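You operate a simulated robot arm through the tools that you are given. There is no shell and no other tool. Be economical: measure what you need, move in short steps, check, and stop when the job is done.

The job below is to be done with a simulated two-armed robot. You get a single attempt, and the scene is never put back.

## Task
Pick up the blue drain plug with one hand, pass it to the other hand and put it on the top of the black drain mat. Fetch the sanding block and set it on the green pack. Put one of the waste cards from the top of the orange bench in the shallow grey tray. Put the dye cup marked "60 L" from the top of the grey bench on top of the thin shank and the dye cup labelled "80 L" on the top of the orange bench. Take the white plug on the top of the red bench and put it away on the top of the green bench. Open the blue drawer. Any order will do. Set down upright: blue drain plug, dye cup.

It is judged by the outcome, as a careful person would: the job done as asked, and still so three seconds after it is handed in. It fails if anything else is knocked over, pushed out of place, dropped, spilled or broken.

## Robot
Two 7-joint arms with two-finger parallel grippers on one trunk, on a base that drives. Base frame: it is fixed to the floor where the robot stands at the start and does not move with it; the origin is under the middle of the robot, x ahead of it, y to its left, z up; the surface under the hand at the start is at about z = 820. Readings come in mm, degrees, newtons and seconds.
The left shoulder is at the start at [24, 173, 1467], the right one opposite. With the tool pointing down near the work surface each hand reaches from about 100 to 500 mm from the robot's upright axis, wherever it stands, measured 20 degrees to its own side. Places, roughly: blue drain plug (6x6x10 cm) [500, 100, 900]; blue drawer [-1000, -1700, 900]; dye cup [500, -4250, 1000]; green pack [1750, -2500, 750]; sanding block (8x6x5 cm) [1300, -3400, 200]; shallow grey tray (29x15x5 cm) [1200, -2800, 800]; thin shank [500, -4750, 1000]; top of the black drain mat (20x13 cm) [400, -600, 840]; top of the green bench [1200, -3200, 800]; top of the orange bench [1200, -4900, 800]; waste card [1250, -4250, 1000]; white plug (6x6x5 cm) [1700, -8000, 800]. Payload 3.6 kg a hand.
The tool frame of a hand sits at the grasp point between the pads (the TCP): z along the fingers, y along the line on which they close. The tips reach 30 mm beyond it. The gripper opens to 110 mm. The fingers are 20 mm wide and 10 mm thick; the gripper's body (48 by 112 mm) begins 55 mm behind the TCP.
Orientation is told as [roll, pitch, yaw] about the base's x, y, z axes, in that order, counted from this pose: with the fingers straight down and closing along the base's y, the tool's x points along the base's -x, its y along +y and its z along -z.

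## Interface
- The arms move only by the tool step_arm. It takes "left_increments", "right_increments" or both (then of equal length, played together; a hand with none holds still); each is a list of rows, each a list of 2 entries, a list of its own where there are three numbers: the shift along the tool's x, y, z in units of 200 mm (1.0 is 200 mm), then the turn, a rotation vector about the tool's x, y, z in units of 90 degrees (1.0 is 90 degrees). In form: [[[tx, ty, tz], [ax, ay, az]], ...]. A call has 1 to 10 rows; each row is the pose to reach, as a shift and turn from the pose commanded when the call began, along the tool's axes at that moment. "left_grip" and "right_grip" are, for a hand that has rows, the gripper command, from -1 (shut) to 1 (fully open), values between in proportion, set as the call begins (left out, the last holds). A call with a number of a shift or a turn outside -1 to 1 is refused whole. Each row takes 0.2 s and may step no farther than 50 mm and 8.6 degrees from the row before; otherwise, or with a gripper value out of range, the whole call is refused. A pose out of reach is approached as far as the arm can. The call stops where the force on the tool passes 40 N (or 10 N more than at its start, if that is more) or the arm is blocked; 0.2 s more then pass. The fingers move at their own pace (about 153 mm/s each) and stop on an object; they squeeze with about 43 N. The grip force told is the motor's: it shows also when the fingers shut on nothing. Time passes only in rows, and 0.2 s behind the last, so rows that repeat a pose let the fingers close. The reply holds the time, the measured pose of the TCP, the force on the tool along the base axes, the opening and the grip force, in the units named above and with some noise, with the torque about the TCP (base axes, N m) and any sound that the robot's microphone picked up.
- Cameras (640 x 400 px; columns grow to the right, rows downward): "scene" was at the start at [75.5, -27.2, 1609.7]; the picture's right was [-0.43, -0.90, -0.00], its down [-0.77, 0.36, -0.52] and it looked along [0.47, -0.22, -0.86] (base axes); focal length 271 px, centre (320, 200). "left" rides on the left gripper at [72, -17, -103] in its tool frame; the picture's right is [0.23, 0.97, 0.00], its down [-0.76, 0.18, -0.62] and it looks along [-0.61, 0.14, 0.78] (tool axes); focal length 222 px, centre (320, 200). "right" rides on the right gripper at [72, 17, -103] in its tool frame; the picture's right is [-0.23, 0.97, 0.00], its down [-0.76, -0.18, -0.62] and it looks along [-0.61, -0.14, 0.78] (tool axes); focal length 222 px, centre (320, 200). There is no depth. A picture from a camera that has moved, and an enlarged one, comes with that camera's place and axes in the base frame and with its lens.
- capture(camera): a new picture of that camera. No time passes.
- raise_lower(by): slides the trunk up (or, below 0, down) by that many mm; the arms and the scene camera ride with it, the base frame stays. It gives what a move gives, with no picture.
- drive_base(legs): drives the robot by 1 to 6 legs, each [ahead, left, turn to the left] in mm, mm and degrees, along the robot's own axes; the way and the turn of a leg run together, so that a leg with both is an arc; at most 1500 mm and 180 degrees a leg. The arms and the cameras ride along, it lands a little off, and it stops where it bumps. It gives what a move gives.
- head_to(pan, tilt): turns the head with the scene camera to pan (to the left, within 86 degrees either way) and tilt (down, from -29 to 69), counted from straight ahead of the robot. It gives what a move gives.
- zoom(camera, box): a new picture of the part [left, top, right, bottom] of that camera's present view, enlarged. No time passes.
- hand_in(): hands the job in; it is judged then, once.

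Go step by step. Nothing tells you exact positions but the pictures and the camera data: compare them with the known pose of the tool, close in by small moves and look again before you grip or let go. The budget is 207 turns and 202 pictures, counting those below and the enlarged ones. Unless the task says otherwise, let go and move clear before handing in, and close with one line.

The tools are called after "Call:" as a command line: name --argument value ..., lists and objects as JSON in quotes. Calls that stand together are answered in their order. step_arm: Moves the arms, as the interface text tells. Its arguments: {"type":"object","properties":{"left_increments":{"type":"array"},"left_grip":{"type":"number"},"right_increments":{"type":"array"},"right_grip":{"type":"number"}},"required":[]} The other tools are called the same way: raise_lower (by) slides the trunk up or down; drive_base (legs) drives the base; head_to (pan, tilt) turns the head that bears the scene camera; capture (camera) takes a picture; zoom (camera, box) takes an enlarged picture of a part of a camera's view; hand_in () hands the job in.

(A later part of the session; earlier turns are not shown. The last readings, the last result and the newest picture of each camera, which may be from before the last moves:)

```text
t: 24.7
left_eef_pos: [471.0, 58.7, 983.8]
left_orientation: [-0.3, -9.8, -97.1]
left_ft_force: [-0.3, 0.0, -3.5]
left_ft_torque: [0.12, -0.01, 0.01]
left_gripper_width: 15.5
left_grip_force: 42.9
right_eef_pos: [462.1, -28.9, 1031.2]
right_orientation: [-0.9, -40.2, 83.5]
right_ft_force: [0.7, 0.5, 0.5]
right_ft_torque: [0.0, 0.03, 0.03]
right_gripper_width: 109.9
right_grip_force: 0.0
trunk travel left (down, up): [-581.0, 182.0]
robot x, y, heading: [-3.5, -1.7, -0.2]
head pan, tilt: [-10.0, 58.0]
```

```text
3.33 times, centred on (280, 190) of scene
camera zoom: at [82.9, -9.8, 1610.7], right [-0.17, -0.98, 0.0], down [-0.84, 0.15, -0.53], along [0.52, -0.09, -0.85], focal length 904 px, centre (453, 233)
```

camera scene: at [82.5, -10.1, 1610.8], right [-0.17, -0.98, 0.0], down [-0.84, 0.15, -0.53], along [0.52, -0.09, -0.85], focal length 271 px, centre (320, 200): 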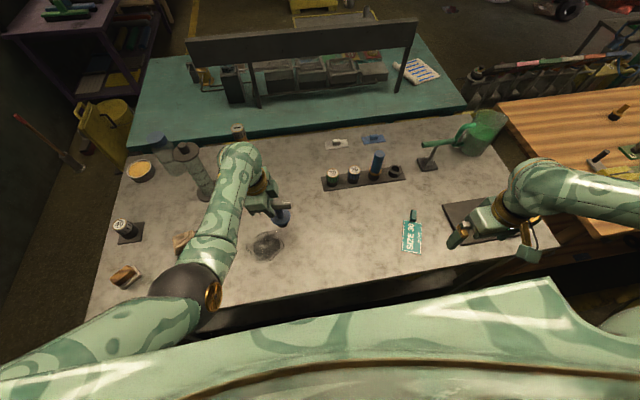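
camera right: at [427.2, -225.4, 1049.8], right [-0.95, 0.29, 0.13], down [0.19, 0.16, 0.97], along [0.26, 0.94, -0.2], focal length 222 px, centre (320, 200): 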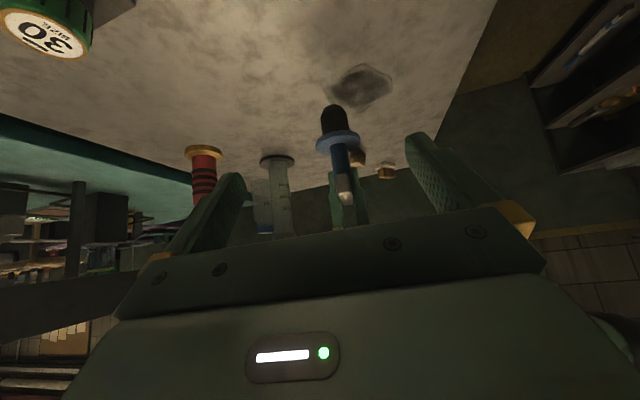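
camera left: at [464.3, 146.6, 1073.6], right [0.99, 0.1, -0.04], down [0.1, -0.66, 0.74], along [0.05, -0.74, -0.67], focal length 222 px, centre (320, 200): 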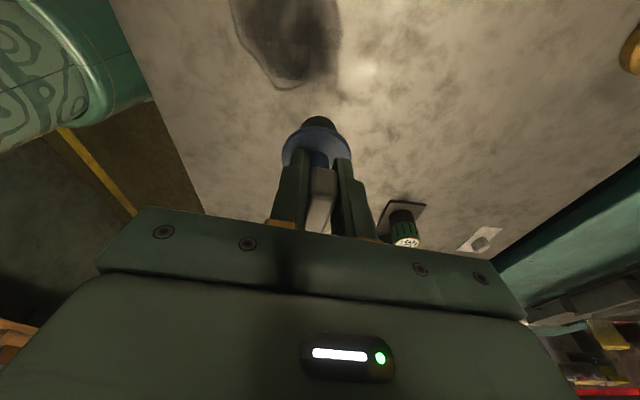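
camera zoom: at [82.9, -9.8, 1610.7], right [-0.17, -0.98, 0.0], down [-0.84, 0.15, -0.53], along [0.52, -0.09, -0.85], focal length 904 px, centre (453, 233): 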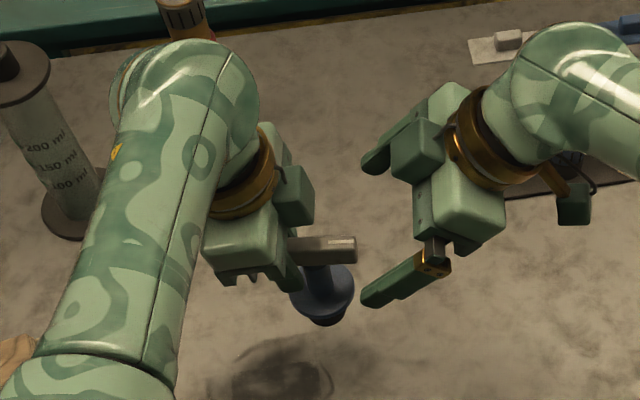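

Call:
step_arm --right_increments '[[[0, 0.002, 0.1], [0, 0, 0]], [[0, 0.003, 0.2], [0, 0, 0]]]'

Call:
zoom --camera "right" --box '[160, 60, 480, 260]'

Call:
zoom --camera "scene" --box '[200, 130, 360, 250]'

```text
t: 25.3
left_eef_pos: [470.2, 58.3, 983.7]
left_orientation: [-0.3, -9.8, -97.0]
left_ft_force: [-0.3, -0.1, -4.5]
left_ft_torque: [0.09, 0.03, 0.02]
left_gripper_width: 15.7
left_grip_force: 42.9
right_eef_pos: [465.6, -2.9, 1002.2]
right_orientation: [-1.0, -40.0, 83.3]
right_ft_force: [-0.5, -0.7, -0.5]
right_ft_torque: [0.0, 0.0, -0.02]
right_gripper_width: 110.2
right_grip_force: 0.0
trunk travel left (down, up): [-581.0, 182.0]
robot x, y, heading: [0.2, 1.4, 0.1]
head pan, tilt: [-10.0, 58.0]
```

```text
2.00 times, centred on (320, 160) of right
camera zoom: at [432.5, -122.2, 1034.2], right [-0.95, 0.29, 0.13], down [0.19, 0.16, 0.97], along [0.26, 0.94, -0.21], focal length 444 px, centre (320, 280)
```

zoom: 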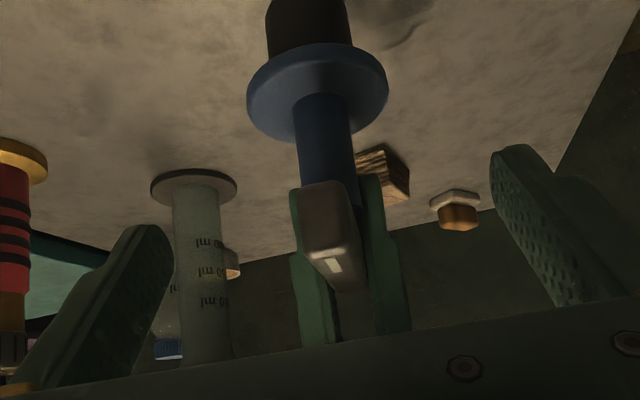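

```text
3.33 times, centred on (280, 190) of scene
camera zoom: at [82.8, -9.5, 1610.7], right [-0.17, -0.98, 0.0], down [-0.84, 0.15, -0.53], along [0.52, -0.09, -0.85], focal length 904 px, centre (453, 233)
```

zoom: 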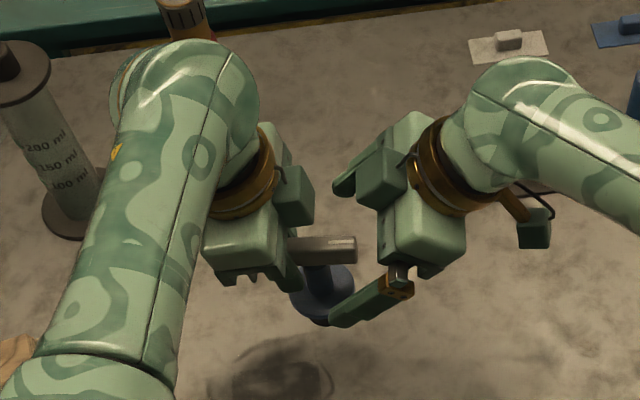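

Call:
step_arm --right_increments '[[[0, 0, 0], [0, 0, 0]], [[0, 0, 0], [0, 0, 0]], [[0, 0, 0], [0, 0, 0]], [[0, 0, 0], [0, 0, 0]]]' --right_grip -1

Call:
zoom --camera "right" --box '[160, 60, 480, 260]'

Call:
zoom --camera "scene" --box '[200, 130, 360, 250]'

```text
t: 26.3
left_eef_pos: [470.5, 57.6, 984.3]
left_orientation: [-0.2, -9.8, -97.0]
left_ft_force: [18.7, -0.8, -9.8]
left_ft_torque: [0.45, -0.22, 0.46]
left_gripper_width: 15.6
left_grip_force: 42.7
right_eef_pos: [464.9, -3.2, 1001.1]
right_orientation: [-0.9, -40.1, 83.5]
right_ft_force: [-18.8, 0.4, 5.5]
right_ft_torque: [0.06, 0.6, 0.68]
right_gripper_width: 15.5
right_grip_force: 43.0
trunk travel left (down, up): [-581.0, 182.0]
robot x, y, heading: [1.3, -1.2, 0.0]
head pan, tilt: [-10.0, 58.0]
```

```text
2.00 times, centred on (320, 160) of right
camera zoom: at [431.6, -121.9, 1034.0], right [-0.95, 0.29, 0.14], down [0.19, 0.16, 0.97], along [0.26, 0.94, -0.2], focal length 444 px, centre (320, 280)
```

zoom: 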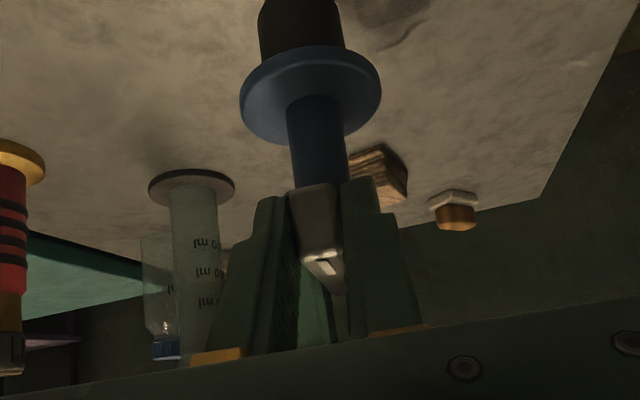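

```text
3.33 times, centred on (280, 190) of scene
camera zoom: at [82.7, -9.9, 1610.8], right [-0.17, -0.98, 0.0], down [-0.84, 0.15, -0.53], along [0.52, -0.09, -0.85], focal length 904 px, centre (453, 233)
```

zoom: 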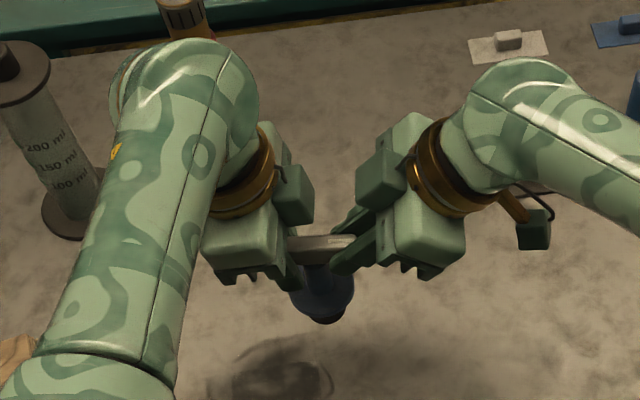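

The right hand has the bar, with both hands reading about 15.5 mm. I'll open the left hand and back it out along its own axis.

Call:
step_arm --left_increments '[[[0, 0, 0], [0, 0, 0]], [[0, 0, 0], [0, 0, 0]], [[0.05, 0, -0.15], [0, 0, 0]], [[0.1, 0, -0.35], [0, 0, 0]], [[0.3, 0, -0.4], [0, 0, 0]], [[0.5, 0, -0.4], [0, 0, 0]]]' --left_grip 1

Call:
capture --camera "right"

Call:
capture --camera "scene"

```text
t: 27.7
left_eef_pos: [484.0, 164.2, 1043.5]
left_orientation: [-0.4, -10.5, -97.4]
left_ft_force: [0.0, -0.3, 0.5]
left_ft_torque: [-0.02, 0.0, -0.01]
left_gripper_width: 110.0
left_grip_force: 0.1
right_eef_pos: [464.8, -2.0, 1002.4]
right_orientation: [-0.9, -40.1, 83.3]
right_ft_force: [0.7, 0.3, -0.4]
right_ft_torque: [-0.17, 0.03, 0.03]
right_gripper_width: 15.7
right_grip_force: 43.2
trunk travel left (down, up): [-581.0, 182.0]
robot x, y, heading: [3.3, 2.2, -0.1]
head pan, tilt: [-10.0, 58.0]
```

```text
164 pictures are left
camera right: at [432.5, -121.2, 1034.4], right [-0.95, 0.29, 0.13], down [0.19, 0.16, 0.97], along [0.26, 0.94, -0.21], focal length 222 px, centre (320, 200)
```

right: 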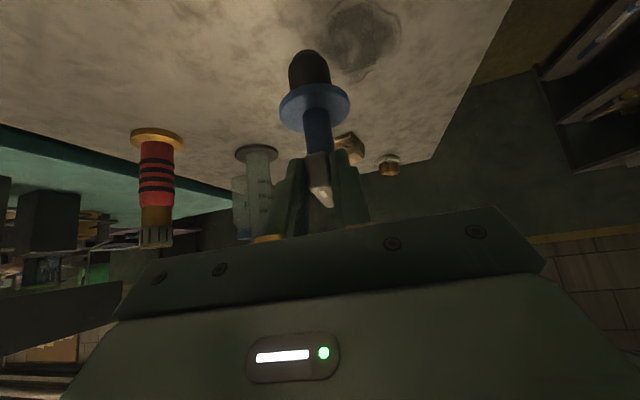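

```text
163 pictures are left
camera scene: at [82.9, -7.7, 1610.7], right [-0.17, -0.98, 0.0], down [-0.84, 0.15, -0.53], along [0.52, -0.09, -0.85], focal length 271 px, centre (320, 200)
```

scene: 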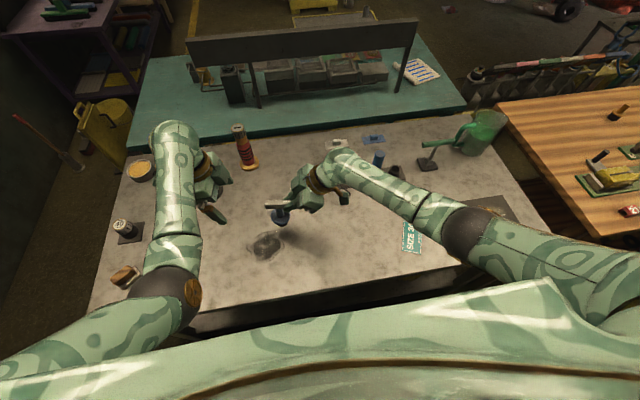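

The handover worked. The mat is around [420, -628], so I'll drive 450 mm to the right to bring it within the right hand's reach.

Call:
drive_base --legs '[[0, -450, 0]]'

Call:
head_to --pan -25 --tilt 60

Call:
capture --camera "scene"

Call:
capture --camera "right"

```text
t: 30.4
left_eef_pos: [485.6, -283.7, 1044.1]
left_orientation: [-0.3, -10.1, -96.9]
left_ft_force: [-0.1, -0.3, -0.5]
left_ft_torque: [0.01, 0.04, 0.02]
left_gripper_width: 110.2
left_grip_force: 0.0
right_eef_pos: [467.3, -449.6, 1001.5]
right_orientation: [-0.8, -40.2, 83.7]
right_ft_force: [-0.3, 0.1, -0.7]
right_ft_torque: [-0.16, 0.02, -0.02]
right_gripper_width: 15.3
right_grip_force: 42.8
trunk travel left (down, up): [-581.0, 182.0]
robot x, y, heading: [0.6, -449.6, 0.4]
head pan, tilt: [-10.0, 58.0]
```

```text
t: 31.2
left_eef_pos: [485.3, -283.2, 1043.5]
left_orientation: [-0.3, -10.2, -97.0]
left_ft_force: [0.0, -0.1, -0.2]
left_ft_torque: [-0.03, 0.02, 0.0]
left_gripper_width: 109.9
left_grip_force: 0.2
right_eef_pos: [465.8, -449.8, 1001.1]
right_orientation: [-0.8, -40.1, 83.6]
right_ft_force: [0.2, -0.1, 0.5]
right_ft_torque: [-0.16, 0.02, -0.01]
right_gripper_width: 15.6
right_grip_force: 43.2
trunk travel left (down, up): [-581.0, 182.0]
robot x, y, heading: [1.4, -448.3, 0.3]
head pan, tilt: [-25.0, 60.0]
```

```text
162 pictures are left
camera scene: at [76.6, -475.3, 1608.4], right [-0.42, -0.91, 0.0], down [-0.79, 0.36, -0.5], along [0.45, -0.21, -0.87], focal length 271 px, centre (320, 200)
```

scene: 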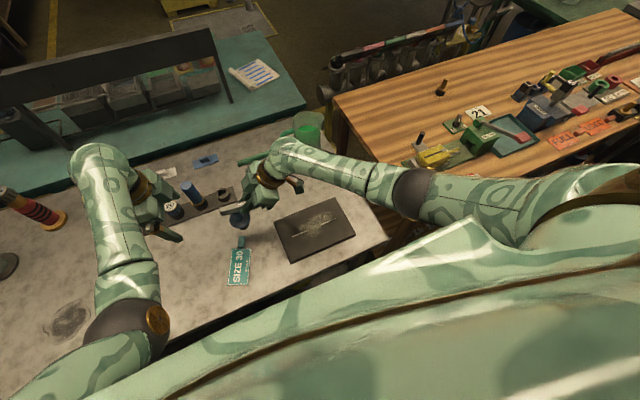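

```text
161 pictures are left
camera right: at [434.2, -569.8, 1034.3], right [-0.95, 0.29, 0.13], down [0.19, 0.16, 0.97], along [0.26, 0.94, -0.2], focal length 222 px, centre (320, 200)
```

right: 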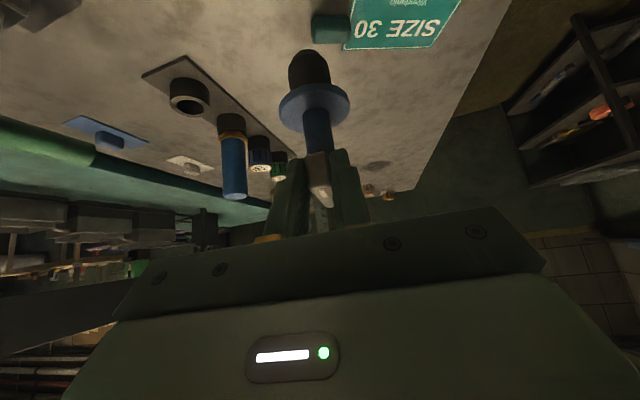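

Call:
step_arm --right_increments '[[[0.155, 0.048, -0.131], [0, 0, 0]], [[0.31, 0.096, -0.262], [0, 0, 0]], [[0.464, 0.143, -0.392], [0, 0, 0]], [[0.619, 0.191, -0.523], [0, 0, 0]], [[0.774, 0.239, -0.654], [0, 0, 0]]]'

Call:
zoom --camera "scene" --box '[220, 150, 420, 280]'

Call:
capture --camera "right"

```text
t: 32.4
left_eef_pos: [485.0, -284.7, 1043.8]
left_orientation: [-0.2, -10.2, -97.0]
left_ft_force: [-0.4, 0.1, -0.5]
left_ft_torque: [0.0, 0.0, 0.01]
left_gripper_width: 110.0
left_grip_force: 0.0
right_eef_pos: [393.2, -647.9, 1002.9]
right_orientation: [-1.0, -40.3, 83.9]
right_ft_force: [0.4, 0.0, 0.3]
right_ft_torque: [-0.2, -0.01, 0.0]
right_gripper_width: 15.5
right_grip_force: 43.1
trunk travel left (down, up): [-581.0, 182.0]
robot x, y, heading: [0.2, -447.9, 0.3]
head pan, tilt: [-25.0, 60.0]
```

```text
3.08 times, centred on (320, 215) of scene
camera zoom: at [75.7, -476.9, 1608.4], right [-0.42, -0.91, 0.0], down [-0.79, 0.36, -0.5], along [0.45, -0.21, -0.87], focal length 834 px, centre (320, 154)
```

zoom: 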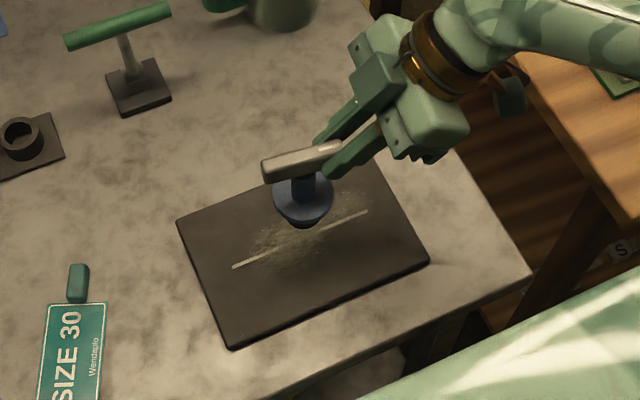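

```text
159 pictures are left
camera right: at [362.1, -766.9, 1035.0], right [-0.95, 0.29, 0.13], down [0.18, 0.16, 0.97], along [0.26, 0.94, -0.2], focal length 222 px, centre (320, 200)
```

right: 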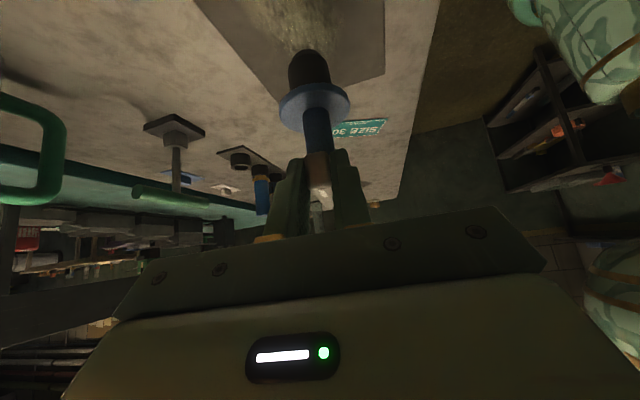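

Call:
step_arm --right_increments '[[[0.062, 0, 0.073], [0, 0, 0]], [[0.123, 0, 0.145], [0, 0, 0]]]'

Call:
zoom --camera "scene" --box '[270, 180, 370, 260]'

Call:
zoom --camera "right" --box '[220, 0, 420, 130]'

```text
t: 33.0
left_eef_pos: [483.9, -283.0, 1044.2]
left_orientation: [-0.2, -10.1, -97.0]
left_ft_force: [0.4, -0.4, -1.1]
left_ft_torque: [0.01, -0.01, 0.01]
left_gripper_width: 109.8
left_grip_force: 0.1
right_eef_pos: [395.8, -645.2, 963.5]
right_orientation: [-0.9, -40.1, 83.8]
right_ft_force: [-0.8, 0.4, 0.4]
right_ft_torque: [-0.18, -0.01, -0.01]
right_gripper_width: 15.4
right_grip_force: 43.4
trunk travel left (down, up): [-581.0, 182.0]
robot x, y, heading: [1.4, -446.6, 0.4]
head pan, tilt: [-25.0, 60.0]
```

```text
5.00 times, centred on (320, 220) of scene
camera zoom: at [76.5, -475.8, 1608.4], right [-0.42, -0.91, 0.0], down [-0.79, 0.36, -0.5], along [0.45, -0.21, -0.87], focal length 1356 px, centre (320, 100)
```

zoom: 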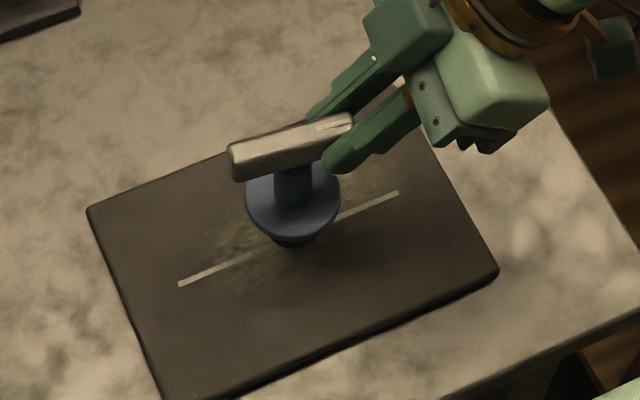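

```text
3.08 times, centred on (320, 65) of right
camera zoom: at [363.6, -765.8, 996.0], right [-0.95, 0.29, 0.13], down [0.19, 0.16, 0.97], along [0.26, 0.94, -0.2], focal length 684 px, centre (320, 615)
```

zoom: 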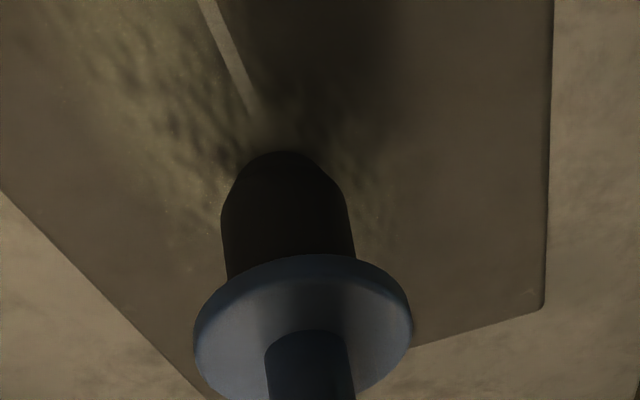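

Call:
step_arm --right_increments '[[[0.013, 0, 0.0153], [0, 0, 0]], [[0.026, 0, 0.03], [0, 0, 0]], [[0.032, 0, 0.038], [0, 0, 0]]]'

Call:
step_arm --right_increments '[[[0.0065, 0, 0.0076], [0, 0, 0]], [[0.0097, 0, 0.0115], [0, 0, 0]]]'

Call:
zoom --camera "right" --box '[220, 0, 420, 130]'

```text
t: 33.8
left_eef_pos: [483.0, -284.3, 1044.5]
left_orientation: [-0.2, -10.1, -97.0]
left_ft_force: [0.2, -0.5, -0.8]
left_ft_torque: [0.0, 0.03, 0.0]
left_gripper_width: 109.8
left_grip_force: 0.0
right_eef_pos: [394.7, -646.1, 955.1]
right_orientation: [-1.1, -40.2, 83.9]
right_ft_force: [-1.3, -3.9, 7.4]
right_ft_torque: [-0.28, 0.31, 0.1]
right_gripper_width: 15.7
right_grip_force: 42.9
trunk travel left (down, up): [-581.0, 182.0]
robot x, y, heading: [-0.2, -450.5, -0.1]
head pan, tilt: [-25.0, 60.0]
```

```text
t: 34.4
left_eef_pos: [483.0, -283.6, 1047.0]
left_orientation: [-0.1, -10.2, -97.0]
left_ft_force: [0.3, 0.2, 0.2]
left_ft_torque: [0.02, 0.03, 0.02]
left_gripper_width: 109.8
left_grip_force: 0.1
right_eef_pos: [395.6, -645.5, 953.0]
right_orientation: [-1.4, -40.4, 83.9]
right_ft_force: [-1.9, -8.4, 33.2]
right_ft_torque: [0.09, 0.38, 0.03]
right_gripper_width: 15.8
right_grip_force: 43.1
trunk travel left (down, up): [-581.0, 182.0]
robot x, y, heading: [0.8, -450.5, 0.4]
head pan, tilt: [-25.0, 60.0]
```

```text
3.08 times, centred on (320, 65) of right
camera zoom: at [362.7, -764.9, 985.4], right [-0.95, 0.29, 0.13], down [0.18, 0.15, 0.97], along [0.26, 0.94, -0.2], focal length 684 px, centre (320, 615)
```

zoom: 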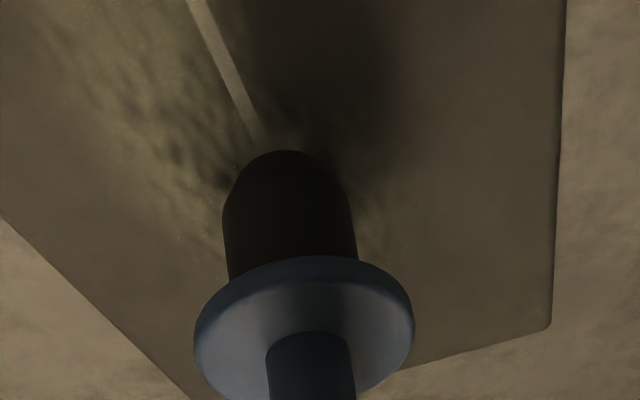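

Call:
step_arm --right_increments '[[[-0.0055, 0, -0.0065], [0, 0, 0]], [[-0.0055, 0, -0.0065], [0, 0, 0]]]'

Call:
step_arm --right_increments '[[[0, 0, 0], [0, 0, 0]], [[0, 0, 0], [0, 0, 0]], [[0, 0, 0], [0, 0, 0]]]' --right_grip 0.2

Call:
zoom --camera "scene" --box '[270, 180, 370, 260]'

```text
t: 35.0
left_eef_pos: [482.6, -283.0, 1046.3]
left_orientation: [-0.2, -10.1, -97.0]
left_ft_force: [-0.2, -0.7, 0.5]
left_ft_torque: [-0.05, -0.01, -0.02]
left_gripper_width: 109.8
left_grip_force: 0.0
right_eef_pos: [394.9, -644.5, 953.7]
right_orientation: [-1.2, -40.3, 83.8]
right_ft_force: [3.6, -4.3, 26.0]
right_ft_torque: [0.34, -0.2, -0.11]
right_gripper_width: 16.0
right_grip_force: 42.6
trunk travel left (down, up): [-581.0, 182.0]
robot x, y, heading: [4.8, -449.2, 0.3]
head pan, tilt: [-25.0, 60.0]
```

```text
t: 35.8
left_eef_pos: [485.1, -283.8, 1044.8]
left_orientation: [-0.2, -10.2, -96.9]
left_ft_force: [-0.1, -0.5, 0.1]
left_ft_torque: [0.01, 0.01, 0.02]
left_gripper_width: 110.3
left_grip_force: 0.0
right_eef_pos: [394.4, -646.1, 951.4]
right_orientation: [-0.9, -40.1, 83.7]
right_ft_force: [-0.7, 0.1, 0.1]
right_ft_torque: [0.01, -0.01, 0.02]
right_gripper_width: 66.1
right_grip_force: 0.1
trunk travel left (down, up): [-581.0, 182.0]
robot x, y, heading: [0.9, -448.9, 0.4]
head pan, tilt: [-25.0, 60.0]
```

```text
5.00 times, centred on (320, 220) of scene
camera zoom: at [76.3, -475.7, 1608.4], right [-0.42, -0.91, 0.0], down [-0.79, 0.36, -0.5], along [0.45, -0.21, -0.87], focal length 1356 px, centre (320, 100)
```

zoom: 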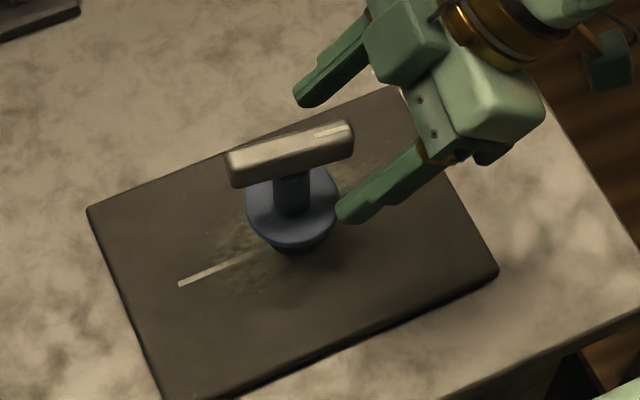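

The plug stands upright on the mat. I'll back the right hand out along its axis, then look around to plan the route.

Call:
step_arm --right_increments '[[[0, 0, -0.2], [0, 0, 0]], [[0, 0, -0.42], [0, 0, 0]], [[0, 0, -0.64], [0, 0, 0]]]' --right_grip 1

Call:
head_to --pan -60 --tilt 30

Call:
capture --camera "scene"

Call:
head_to --pan -86 --tilt 20

Call:
capture --camera "scene"

```text
t: 36.6
left_eef_pos: [484.3, -283.1, 1045.3]
left_orientation: [-0.2, -10.1, -97.0]
left_ft_force: [0.2, -1.1, 0.1]
left_ft_torque: [-0.01, 0.02, 0.0]
left_gripper_width: 109.9
left_grip_force: 0.0
right_eef_pos: [383.7, -726.6, 1049.5]
right_orientation: [-1.0, -40.2, 83.8]
right_ft_force: [-0.5, 0.0, 1.3]
right_ft_torque: [0.0, 0.01, 0.0]
right_gripper_width: 110.1
right_grip_force: 0.0
trunk travel left (down, up): [-581.0, 182.0]
robot x, y, heading: [1.0, -451.9, 0.2]
head pan, tilt: [-25.0, 60.0]
```

```text
t: 37.6
left_eef_pos: [484.3, -284.0, 1045.0]
left_orientation: [-0.3, -10.2, -97.0]
left_ft_force: [0.3, 0.1, 0.2]
left_ft_torque: [0.02, 0.01, 0.0]
left_gripper_width: 110.2
left_grip_force: 0.0
right_eef_pos: [385.8, -724.5, 1049.5]
right_orientation: [-1.0, -40.1, 83.8]
right_ft_force: [-0.1, -0.5, -0.4]
right_ft_torque: [-0.02, -0.02, 0.0]
right_gripper_width: 110.0
right_grip_force: 0.2
trunk travel left (down, up): [-581.0, 182.0]
robot x, y, heading: [-0.8, -446.4, 0.5]
head pan, tilt: [-60.0, 30.0]
```

```text
154 pictures are left
camera scene: at [61.1, -526.0, 1650.5], right [-0.86, -0.51, 0.0], down [-0.25, 0.43, -0.87], along [0.44, -0.75, -0.5], focal length 271 px, centre (320, 200)
```

scene: 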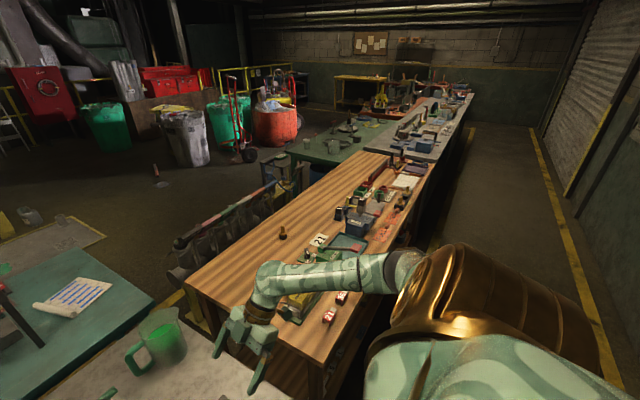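

```text
t: 38.5
left_eef_pos: [485.8, -283.4, 1044.0]
left_orientation: [-0.1, -10.1, -97.0]
left_ft_force: [0.0, -0.6, -0.8]
left_ft_torque: [0.0, 0.02, 0.01]
left_gripper_width: 110.0
left_grip_force: 0.0
right_eef_pos: [384.4, -725.4, 1049.7]
right_orientation: [-1.0, -40.1, 83.8]
right_ft_force: [0.3, 0.1, -0.6]
right_ft_torque: [0.0, 0.01, 0.01]
right_gripper_width: 110.4
right_grip_force: 0.0
trunk travel left (down, up): [-581.0, 182.0]
robot x, y, heading: [-2.7, -447.1, 0.1]
head pan, tilt: [-85.9, 20.0]
```

```text
153 pictures are left
camera scene: at [22.7, -540.8, 1666.6], right [-1.0, -0.08, 0.0], down [-0.03, 0.34, -0.94], along [0.07, -0.94, -0.34], focal length 271 px, centre (320, 200)
```

scene: 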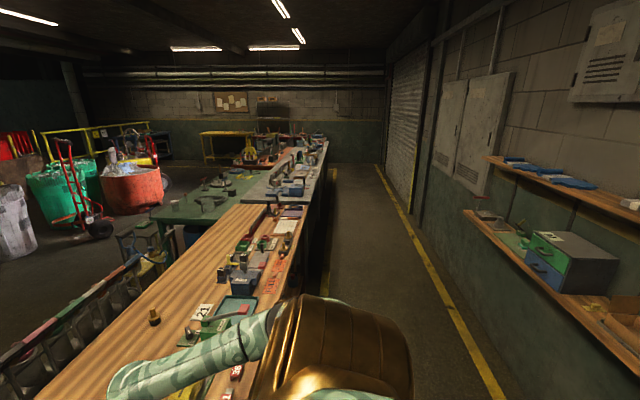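

The benches run in a row along y, and the aisle lies between them and the wall shelf with the drawer unit. I'll first bring both hands back to a compact neutral pose.

Call:
step_arm --left_increments '[[[0.053, -0.067, 0], [0, 0.0224, 0]], [[0.106, -0.134, 0], [0, 0.0448, 0]], [[0.159, -0.2, 0], [0, 0.067, 0]], [[0.212, -0.268, 0], [0, 0.09, 0]], [[0.265, -0.335, 0], [0, 0.112, 0]]]' --right_increments '[[[0.018, -0.004, -0.04], [0, 0.089, 0]], [[0.035, -0.008, -0.08], [0, 0.178, 0]], [[0.053, -0.012, -0.12], [0, 0.268, 0]], [[0.07, -0.017, -0.16], [0, 0.357, 0]], [[0.088, -0.021, -0.205], [0, 0.446, 0]]]'

Call:
step_arm --left_increments '[[[0.03, -0.03, 0], [0, 0, -0.094]], [[0.06, -0.06, 0], [0, 0, -0.188]], [[0.09, -0.09, 0], [0, 0, -0.282]], [[0.12, -0.12, 0], [0, 0, -0.376]], [[0.15, -0.15, 0], [0, 0, -0.47]], [[0.18, -0.18, 0], [0, 0, -0.564]], [[0.21, -0.21, 0], [0, 0, -0.658]], [[0.25, -0.25, 0], [0, 0, -0.752]], [[0.3, -0.3, 0], [0, 0, -0.846]], [[0.35, -0.34, 0], [0, 0, -0.94]]]' --right_increments '[[[0, 0, 0], [0, 0, 0.093]], [[0, 0, 0], [0, 0, 0.186]], [[0, 0, 0], [0, 0, 0.28]], [[0, 0, 0], [0, 0, 0.373]], [[0, 0, 0], [0, 0, 0.466]], [[0, 0, 0], [0, 0, 0.56]], [[0, 0, 0], [0, 0, 0.653]], [[0, 0, 0], [0, 0, 0.746]], [[0, 0, 0], [0, 0, 0.84]], [[0, 0, 0], [0, 0, 0.93]]]'

```text
t: 39.7
left_eef_pos: [424.3, -223.9, 1034.6]
left_orientation: [-0.3, -0.1, -97.0]
left_ft_force: [0.0, 1.2, -0.7]
left_ft_torque: [-0.02, 0.01, 0.01]
left_gripper_width: 110.0
left_grip_force: 0.1
right_eef_pos: [383.2, -768.4, 1069.8]
right_orientation: [-0.8, 0.2, 83.1]
right_ft_force: [0.0, -0.1, 0.5]
right_ft_torque: [0.0, -0.01, 0.01]
right_gripper_width: 110.2
right_grip_force: 0.1
trunk travel left (down, up): [-581.0, 182.0]
robot x, y, heading: [2.7, -452.0, 0.4]
head pan, tilt: [-85.9, 20.0]
```

```text
t: 41.0
left_eef_pos: [394.4, -108.7, 1042.7]
left_orientation: [5.3, 6.9, -49.8]
left_ft_force: [0.1, 0.5, 0.5]
left_ft_torque: [-0.02, -0.05, 0.01]
left_gripper_width: 110.0
left_grip_force: 0.1
right_eef_pos: [382.0, -768.8, 1069.7]
right_orientation: [-0.5, -0.6, 39.0]
right_ft_force: [-0.5, 0.2, -0.2]
right_ft_torque: [0.03, 0.02, 0.02]
right_gripper_width: 109.8
right_grip_force: 0.0
trunk travel left (down, up): [-581.0, 182.0]
robot x, y, heading: [0.5, -449.4, 0.3]
head pan, tilt: [-85.9, 20.0]
stopped in row 6 (left hand): the arm was blocked; the commanded pose is now the measured one
```

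Call:
step_arm --left_increments '[[[0, 0, 0.15], [0, 0, 0]], [[0, 0, 0.3], [0, 0, 0]], [[0, 0, 0.3], [0.018, -0.026, -0.09]], [[0, 0, 0.3], [0.037, -0.052, -0.18]], [[0, 0, 0.3], [0.055, -0.077, -0.27]], [[0, 0, 0.3], [0.055, -0.077, -0.36]], [[0, 0, 0.3], [0.055, -0.077, -0.45]], [[0, 0, 0.3], [0.055, -0.077, -0.54]]]' --right_increments '[[[0, 0, 0.1], [0, 0, 0.093]], [[0, 0, 0.2], [0, 0, 0.186]], [[0, 0, 0.2], [0, 0, 0.28]], [[0, 0, 0.2], [0, 0, 0.373]], [[0, 0, 0.2], [0, 0, 0.43]], [[0, 0, 0.2], [0, 0, 0.43]], [[0, 0, 0.2], [0, 0, 0.43]], [[0, 0, 0.2], [0, 0, 0.43]]]'

```text
t: 43.0
left_eef_pos: [391.4, -60.1, 993.2]
left_orientation: [5.2, -3.6, -0.4]
left_ft_force: [-0.9, 1.0, -1.0]
left_ft_torque: [0.03, 0.01, 0.03]
left_gripper_width: 110.0
left_grip_force: 0.0
right_eef_pos: [382.8, -768.5, 1030.0]
right_orientation: [-0.1, -0.8, 0.3]
right_ft_force: [0.7, -0.4, 0.4]
right_ft_torque: [0.02, -0.02, 0.01]
right_gripper_width: 109.7
right_grip_force: 0.1
trunk travel left (down, up): [-581.0, 182.0]
robot x, y, heading: [3.9, -449.5, 0.2]
head pan, tilt: [-85.9, 20.0]
stopped in row 8 (left hand): the arm was blocked; the commanded pose is now the measured one
```

Call:
drive_base --legs '[[-360, 0, 0], [0, 0, -90]]'

Call:
head_to --pan 35 --tilt 25

Call:
capture --camera "scene"

Call:
head_to --pan -35 --tilt 35

Call:
capture --camera "scene"

```text
t: 49.2
left_eef_pos: [28.2, -842.9, 991.6]
left_orientation: [5.2, -3.4, -90.9]
left_ft_force: [0.3, -0.5, 0.6]
left_ft_torque: [0.01, 0.0, 0.02]
left_gripper_width: 110.0
left_grip_force: 0.0
right_eef_pos: [-682.5, -831.1, 1029.7]
right_orientation: [-0.1, -0.7, -90.1]
right_ft_force: [0.4, -0.1, 1.0]
right_ft_torque: [0.0, 0.02, 0.01]
right_gripper_width: 109.9
right_grip_force: 0.0
trunk travel left (down, up): [-581.0, 182.0]
robot x, y, heading: [-356.7, -449.3, -90.2]
head pan, tilt: [-85.9, 20.0]
```

```text
t: 51.2
left_eef_pos: [28.8, -843.1, 993.4]
left_orientation: [5.2, -3.4, -90.8]
left_ft_force: [0.0, 0.3, 0.4]
left_ft_torque: [-0.02, 0.02, -0.01]
left_gripper_width: 109.8
left_grip_force: 0.1
right_eef_pos: [-680.6, -830.0, 1028.9]
right_orientation: [0.1, -0.8, -90.2]
right_ft_force: [0.2, -0.4, 0.1]
right_ft_torque: [0.0, -0.03, -0.05]
right_gripper_width: 109.8
right_grip_force: 0.1
trunk travel left (down, up): [-581.0, 182.0]
robot x, y, heading: [-362.1, -450.9, -90.0]
head pan, tilt: [35.0, 25.0]
```

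```text
152 pictures are left
camera scene: at [-307.4, -539.8, 1658.5], right [-0.82, -0.57, 0.0], down [-0.24, 0.35, -0.91], along [0.52, -0.74, -0.42], focal length 271 px, centre (320, 200)
```

scene: 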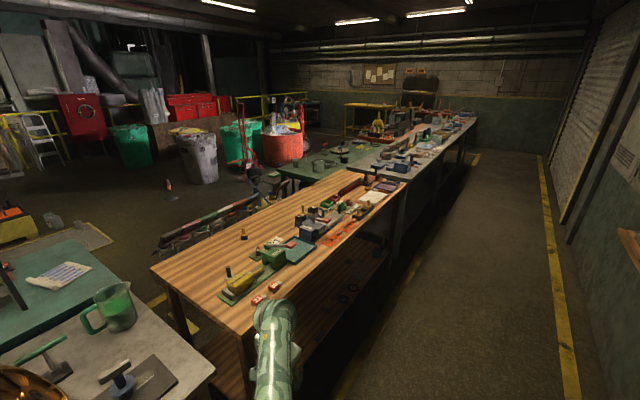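

```text
t: 52.6
left_eef_pos: [28.3, -844.0, 993.5]
left_orientation: [5.2, -3.4, -90.9]
left_ft_force: [0.2, -0.7, 0.3]
left_ft_torque: [-0.01, 0.03, 0.01]
left_gripper_width: 110.2
left_grip_force: 0.0
right_eef_pos: [-681.2, -830.0, 1028.7]
right_orientation: [0.0, -0.9, -90.2]
right_ft_force: [-0.3, -0.1, -0.4]
right_ft_torque: [-0.02, 0.03, -0.01]
right_gripper_width: 110.1
right_grip_force: 0.1
trunk travel left (down, up): [-581.0, 182.0]
robot x, y, heading: [-362.6, -451.1, -90.3]
head pan, tilt: [-35.0, 35.0]
```

```text
151 pictures are left
camera scene: at [-410.6, -536.2, 1642.7], right [-0.82, 0.57, 0.0], down [0.33, 0.47, -0.82], along [-0.47, -0.67, -0.57], focal length 271 px, centre (320, 200)
```

scene: 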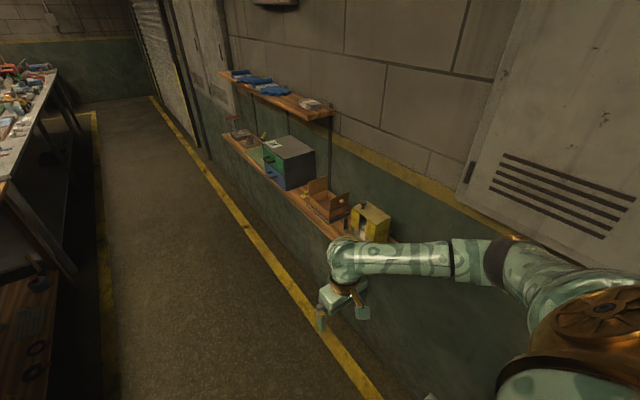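

Call:
zoom --camera "scene" --box '[230, 110, 350, 230]'

```text
3.33 times, centred on (290, 170) of scene
camera zoom: at [-410.6, -536.2, 1642.7], right [-0.82, 0.57, 0.0], down [0.33, 0.47, -0.82], along [-0.47, -0.67, -0.57], focal length 904 px, centre (420, 300)
```

zoom: 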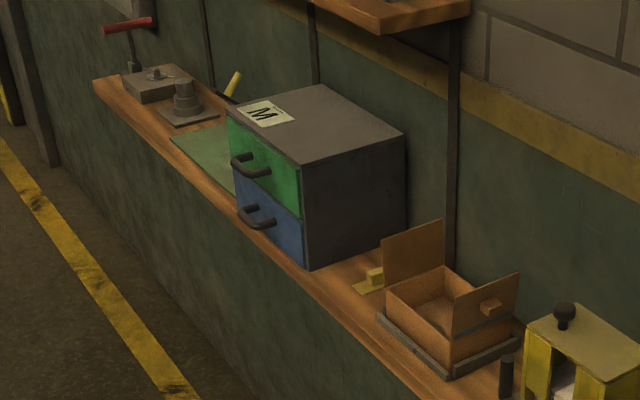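

The blue drawer is the lower one of the unit, with a bow handle facing the aisle near [-940, -1720]. I'll turn to face the shelf here, then strafe along to it.

Call:
drive_base --legs '[[0, 0, -90]]'

Call:
head_to --pan 40 --tilt 40

Call:
capture --camera "scene"

```text
t: 56.9
left_eef_pos: [-763.8, -825.6, 992.9]
left_orientation: [5.2, -3.4, 177.1]
left_ft_force: [-0.1, -0.1, 0.7]
left_ft_torque: [0.02, 0.0, 0.04]
left_gripper_width: 110.0
left_grip_force: 0.0
right_eef_pos: [-726.9, -116.3, 1030.1]
right_orientation: [0.0, -0.7, 177.9]
right_ft_force: [0.2, 1.0, 0.7]
right_ft_torque: [-0.02, 0.0, -0.04]
right_gripper_width: 109.6
right_grip_force: 0.1
trunk travel left (down, up): [-581.0, 182.0]
robot x, y, heading: [-361.2, -448.4, 177.7]
head pan, tilt: [-35.0, 35.0]
```

```text
t: 58.4
left_eef_pos: [-764.1, -825.8, 993.5]
left_orientation: [5.3, -3.4, 177.2]
left_ft_force: [-1.1, -0.1, 0.3]
left_ft_torque: [0.0, -0.02, -0.01]
left_gripper_width: 110.0
left_grip_force: 0.1
right_eef_pos: [-726.0, -115.9, 1029.5]
right_orientation: [0.1, -0.8, 177.8]
right_ft_force: [0.1, -0.2, -0.1]
right_ft_torque: [0.03, 0.0, 0.02]
right_gripper_width: 109.9
right_grip_force: 0.1
trunk travel left (down, up): [-581.0, 182.0]
robot x, y, heading: [-355.1, -454.8, 178.0]
head pan, tilt: [40.0, 40.0]
```

```text
149 pictures are left
camera scene: at [-441.9, -500.6, 1635.2], right [-0.61, 0.79, 0.0], down [0.51, 0.39, -0.77], along [-0.6, -0.47, -0.64], focal length 271 px, centre (320, 200)
```

scene: 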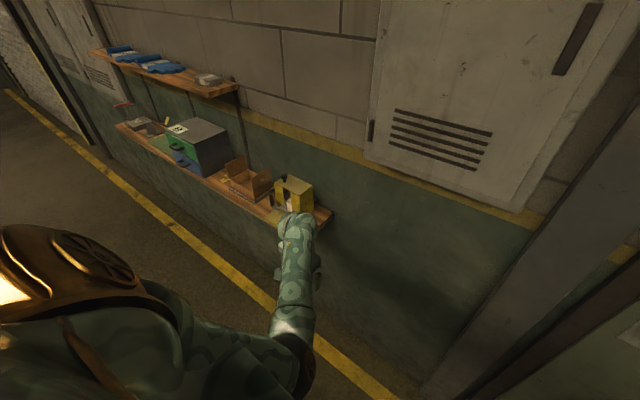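

Call:
drive_base --legs '[[0, 0, 2.0], [-20, 1430, 0]]'

Call:
head_to --pan -15 --tilt 45

Call:
capture --camera "scene"

```text
t: 65.8
left_eef_pos: [-751.1, -2239.4, 993.5]
left_orientation: [5.1, -3.5, 178.4]
left_ft_force: [-0.1, 0.4, 0.0]
left_ft_torque: [0.01, 0.02, 0.0]
left_gripper_width: 110.0
left_grip_force: 0.1
right_eef_pos: [-727.5, -1530.5, 1029.3]
right_orientation: [0.0, -0.8, 178.9]
right_ft_force: [0.6, 0.6, 0.3]
right_ft_torque: [0.01, 0.02, 0.02]
right_gripper_width: 109.7
right_grip_force: 0.1
trunk travel left (down, up): [-581.0, 182.0]
robot x, y, heading: [-353.2, -1857.5, 178.8]
head pan, tilt: [40.0, 40.0]
```

```text
t: 67.0
left_eef_pos: [-750.9, -2240.1, 993.8]
left_orientation: [5.3, -3.4, 178.3]
left_ft_force: [-0.9, 0.2, -0.1]
left_ft_torque: [0.0, 0.03, 0.02]
left_gripper_width: 110.0
left_grip_force: 0.0
right_eef_pos: [-726.7, -1529.4, 1029.6]
right_orientation: [0.1, -0.8, 178.9]
right_ft_force: [-0.2, -0.9, 0.3]
right_ft_torque: [0.03, -0.01, 0.0]
right_gripper_width: 110.0
right_grip_force: 0.0
trunk travel left (down, up): [-581.0, 182.0]
robot x, y, heading: [-353.2, -1856.2, 179.3]
head pan, tilt: [-15.0, 45.0]
```

```text
148 pictures are left
camera scene: at [-447.0, -1832.7, 1627.9], right [0.27, 0.96, 0.0], down [0.68, -0.19, -0.71], along [-0.68, 0.19, -0.71], focal length 271 px, centre (320, 200)
```

scene: 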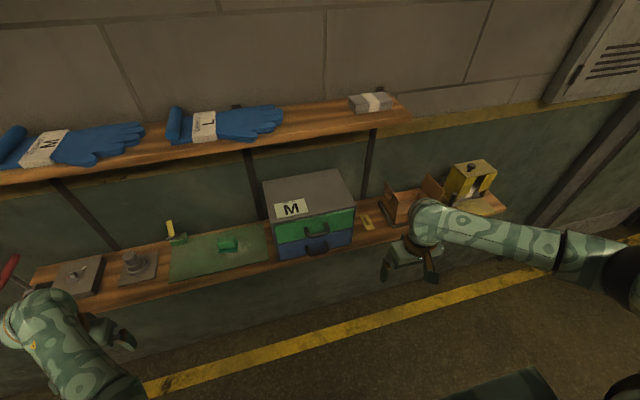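

Call:
zoom --camera "scene" --box '[250, 160, 390, 280]'

Call:
capture --camera "right"

```text
3.33 times, centred on (320, 220) of scene
camera zoom: at [-447.0, -1832.7, 1627.9], right [0.27, 0.96, 0.0], down [0.68, -0.19, -0.71], along [-0.68, 0.19, -0.71], focal length 904 px, centre (320, 133)
```

zoom: 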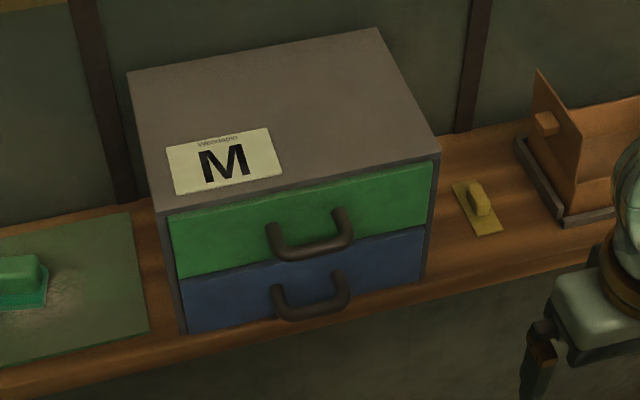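

```text
146 pictures are left
camera right: at [-653.8, -1548.4, 1132.8], right [-0.25, -0.97, 0.0], down [-0.75, 0.19, 0.63], along [-0.61, 0.15, -0.77], focal length 222 px, centre (320, 200)
```

right: 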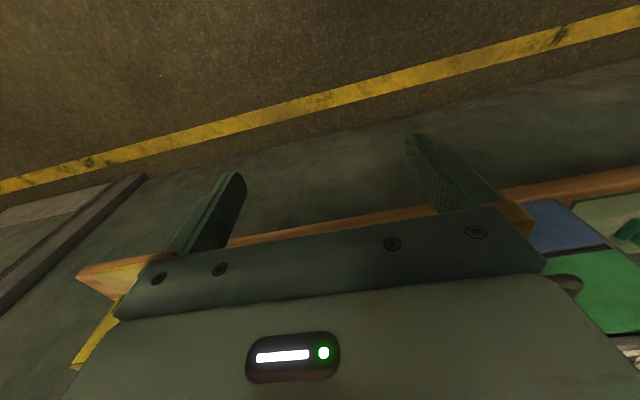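

Triangulating from two views puts the blue handle near [-914, -1709, 913], with the front face about 30 mm behind it. I'll lower the trunk and turn the right hand to point at the shelf.

Call:
raise_lower --by -250

Call:
step_arm --right_increments '[[[-0.05, 0.09, -0.066], [0, -0.09, 0]], [[-0.1, 0.18, -0.133], [0, -0.18, 0]], [[-0.15, 0.27, -0.2], [0, -0.27, 0]], [[-0.2, 0.36, -0.266], [0, -0.36, 0]], [[-0.25, 0.45, -0.333], [0, -0.45, 0]], [[-0.3, 0.54, -0.4], [0, -0.54, 0]], [[-0.35, 0.63, -0.466], [0, -0.63, 0]], [[-0.4, 0.72, -0.532], [0, -0.72, 0]], [[-0.45, 0.81, -0.6], [0, -0.81, 0]], [[-0.5, 0.895, -0.665], [0, -0.9, 0]]]'

Call:
capture --camera "scene"

Call:
capture --camera "right"

```text
t: 69.6
left_eef_pos: [-750.1, -2271.1, 753.0]
left_orientation: [8.4, -3.5, 179.2]
left_ft_force: [-0.4, 0.3, 0.6]
left_ft_torque: [-0.01, -0.01, 0.02]
left_gripper_width: 110.1
left_grip_force: 0.1
right_eef_pos: [-727.0, -1529.9, 779.9]
right_orientation: [-0.1, -0.8, 179.0]
right_ft_force: [-0.3, -0.4, 0.1]
right_ft_torque: [0.0, 0.02, -0.01]
right_gripper_width: 110.4
right_grip_force: 0.1
trunk travel left (down, up): [-331.0, 432.0]
robot x, y, heading: [-355.1, -1853.2, 179.1]
head pan, tilt: [-15.0, 45.0]
```

```text
t: 71.8
left_eef_pos: [-752.4, -2269.4, 752.3]
left_orientation: [8.2, -4.0, 179.2]
left_ft_force: [-1.2, 0.3, -0.1]
left_ft_torque: [0.02, 0.04, 0.01]
left_gripper_width: 110.0
left_grip_force: 0.2
right_eef_pos: [-829.0, -1708.4, 913.6]
right_orientation: [-0.5, -81.8, 179.5]
right_ft_force: [-1.0, -0.1, 0.2]
right_ft_torque: [0.02, 0.0, 0.01]
right_gripper_width: 110.0
right_grip_force: 0.0
trunk travel left (down, up): [-331.0, 432.0]
robot x, y, heading: [-355.6, -1856.3, 178.9]
head pan, tilt: [-15.0, 45.0]
```

```text
145 pictures are left
camera scene: at [-498.9, -1832.5, 1376.0], right [0.28, 0.96, 0.0], down [0.68, -0.19, -0.71], along [-0.68, 0.2, -0.71], focal length 271 px, centre (320, 200)
```

scene: 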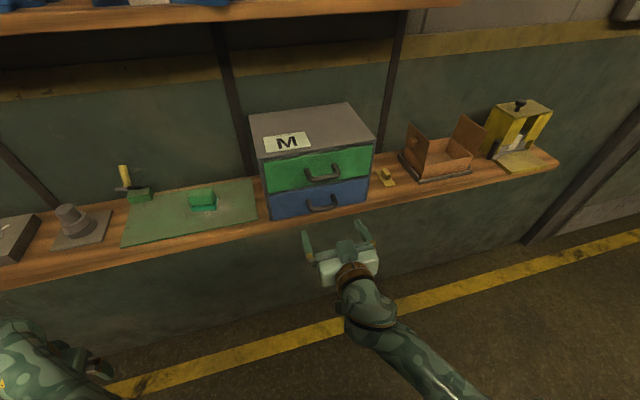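

```text
144 pictures are left
camera right: at [-716.4, -1727.1, 857.5], right [-0.05, -0.97, 0.22], down [0.51, 0.17, 0.84], along [-0.86, 0.16, 0.49], focal length 222 px, centre (320, 200)
```

right: 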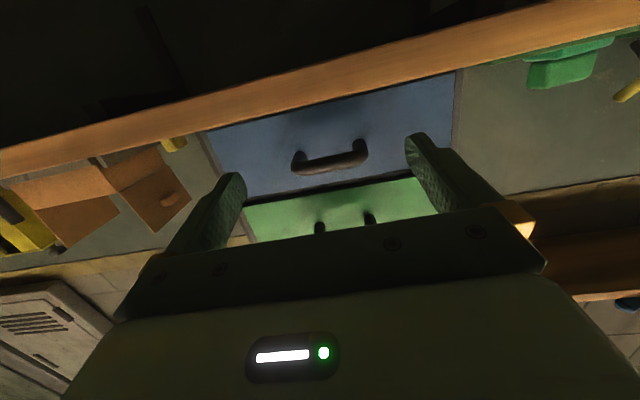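

Call:
step_arm --right_increments '[[[-0.05, 0.003, 0.12], [0, 0, 0]], [[-0.098, 0.005, 0.24], [0, 0, 0]], [[-0.098, 0.005, 0.365], [0, 0, 0]]]'

Call:
capture --camera "right"

Call:
zoom --camera "scene" --box '[250, 130, 400, 260]'

```text
t: 72.6
left_eef_pos: [-751.3, -2268.1, 755.1]
left_orientation: [8.0, -4.1, 179.1]
left_ft_force: [0.1, 0.4, 1.0]
left_ft_torque: [-0.01, -0.02, 0.02]
left_gripper_width: 110.1
left_grip_force: 0.0
right_eef_pos: [-902.2, -1706.7, 920.6]
right_orientation: [-0.9, -81.8, 179.8]
right_ft_force: [21.3, 0.5, 1.2]
right_ft_torque: [0.21, 0.15, 1.25]
right_gripper_width: 109.8
right_grip_force: 0.1
trunk travel left (down, up): [-331.0, 432.0]
robot x, y, heading: [-351.8, -1858.4, 179.0]
head pan, tilt: [-15.0, 45.0]
```

```text
143 pictures are left
camera right: at [-789.2, -1725.6, 866.0], right [-0.05, -0.97, 0.22], down [0.51, 0.17, 0.84], along [-0.86, 0.16, 0.49], focal length 222 px, centre (320, 200)
```

right: 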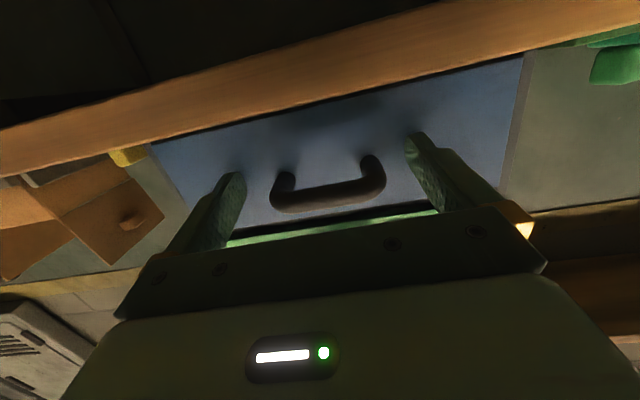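

```text
3.08 times, centred on (325, 195) of scene
camera zoom: at [-494.7, -1831.9, 1376.4], right [0.28, 0.96, 0.0], down [0.68, -0.2, -0.71], along [-0.68, 0.2, -0.71], focal length 834 px, centre (305, 215)
```

zoom: 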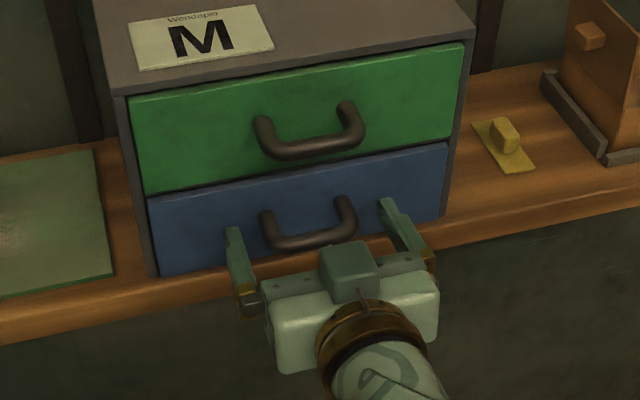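

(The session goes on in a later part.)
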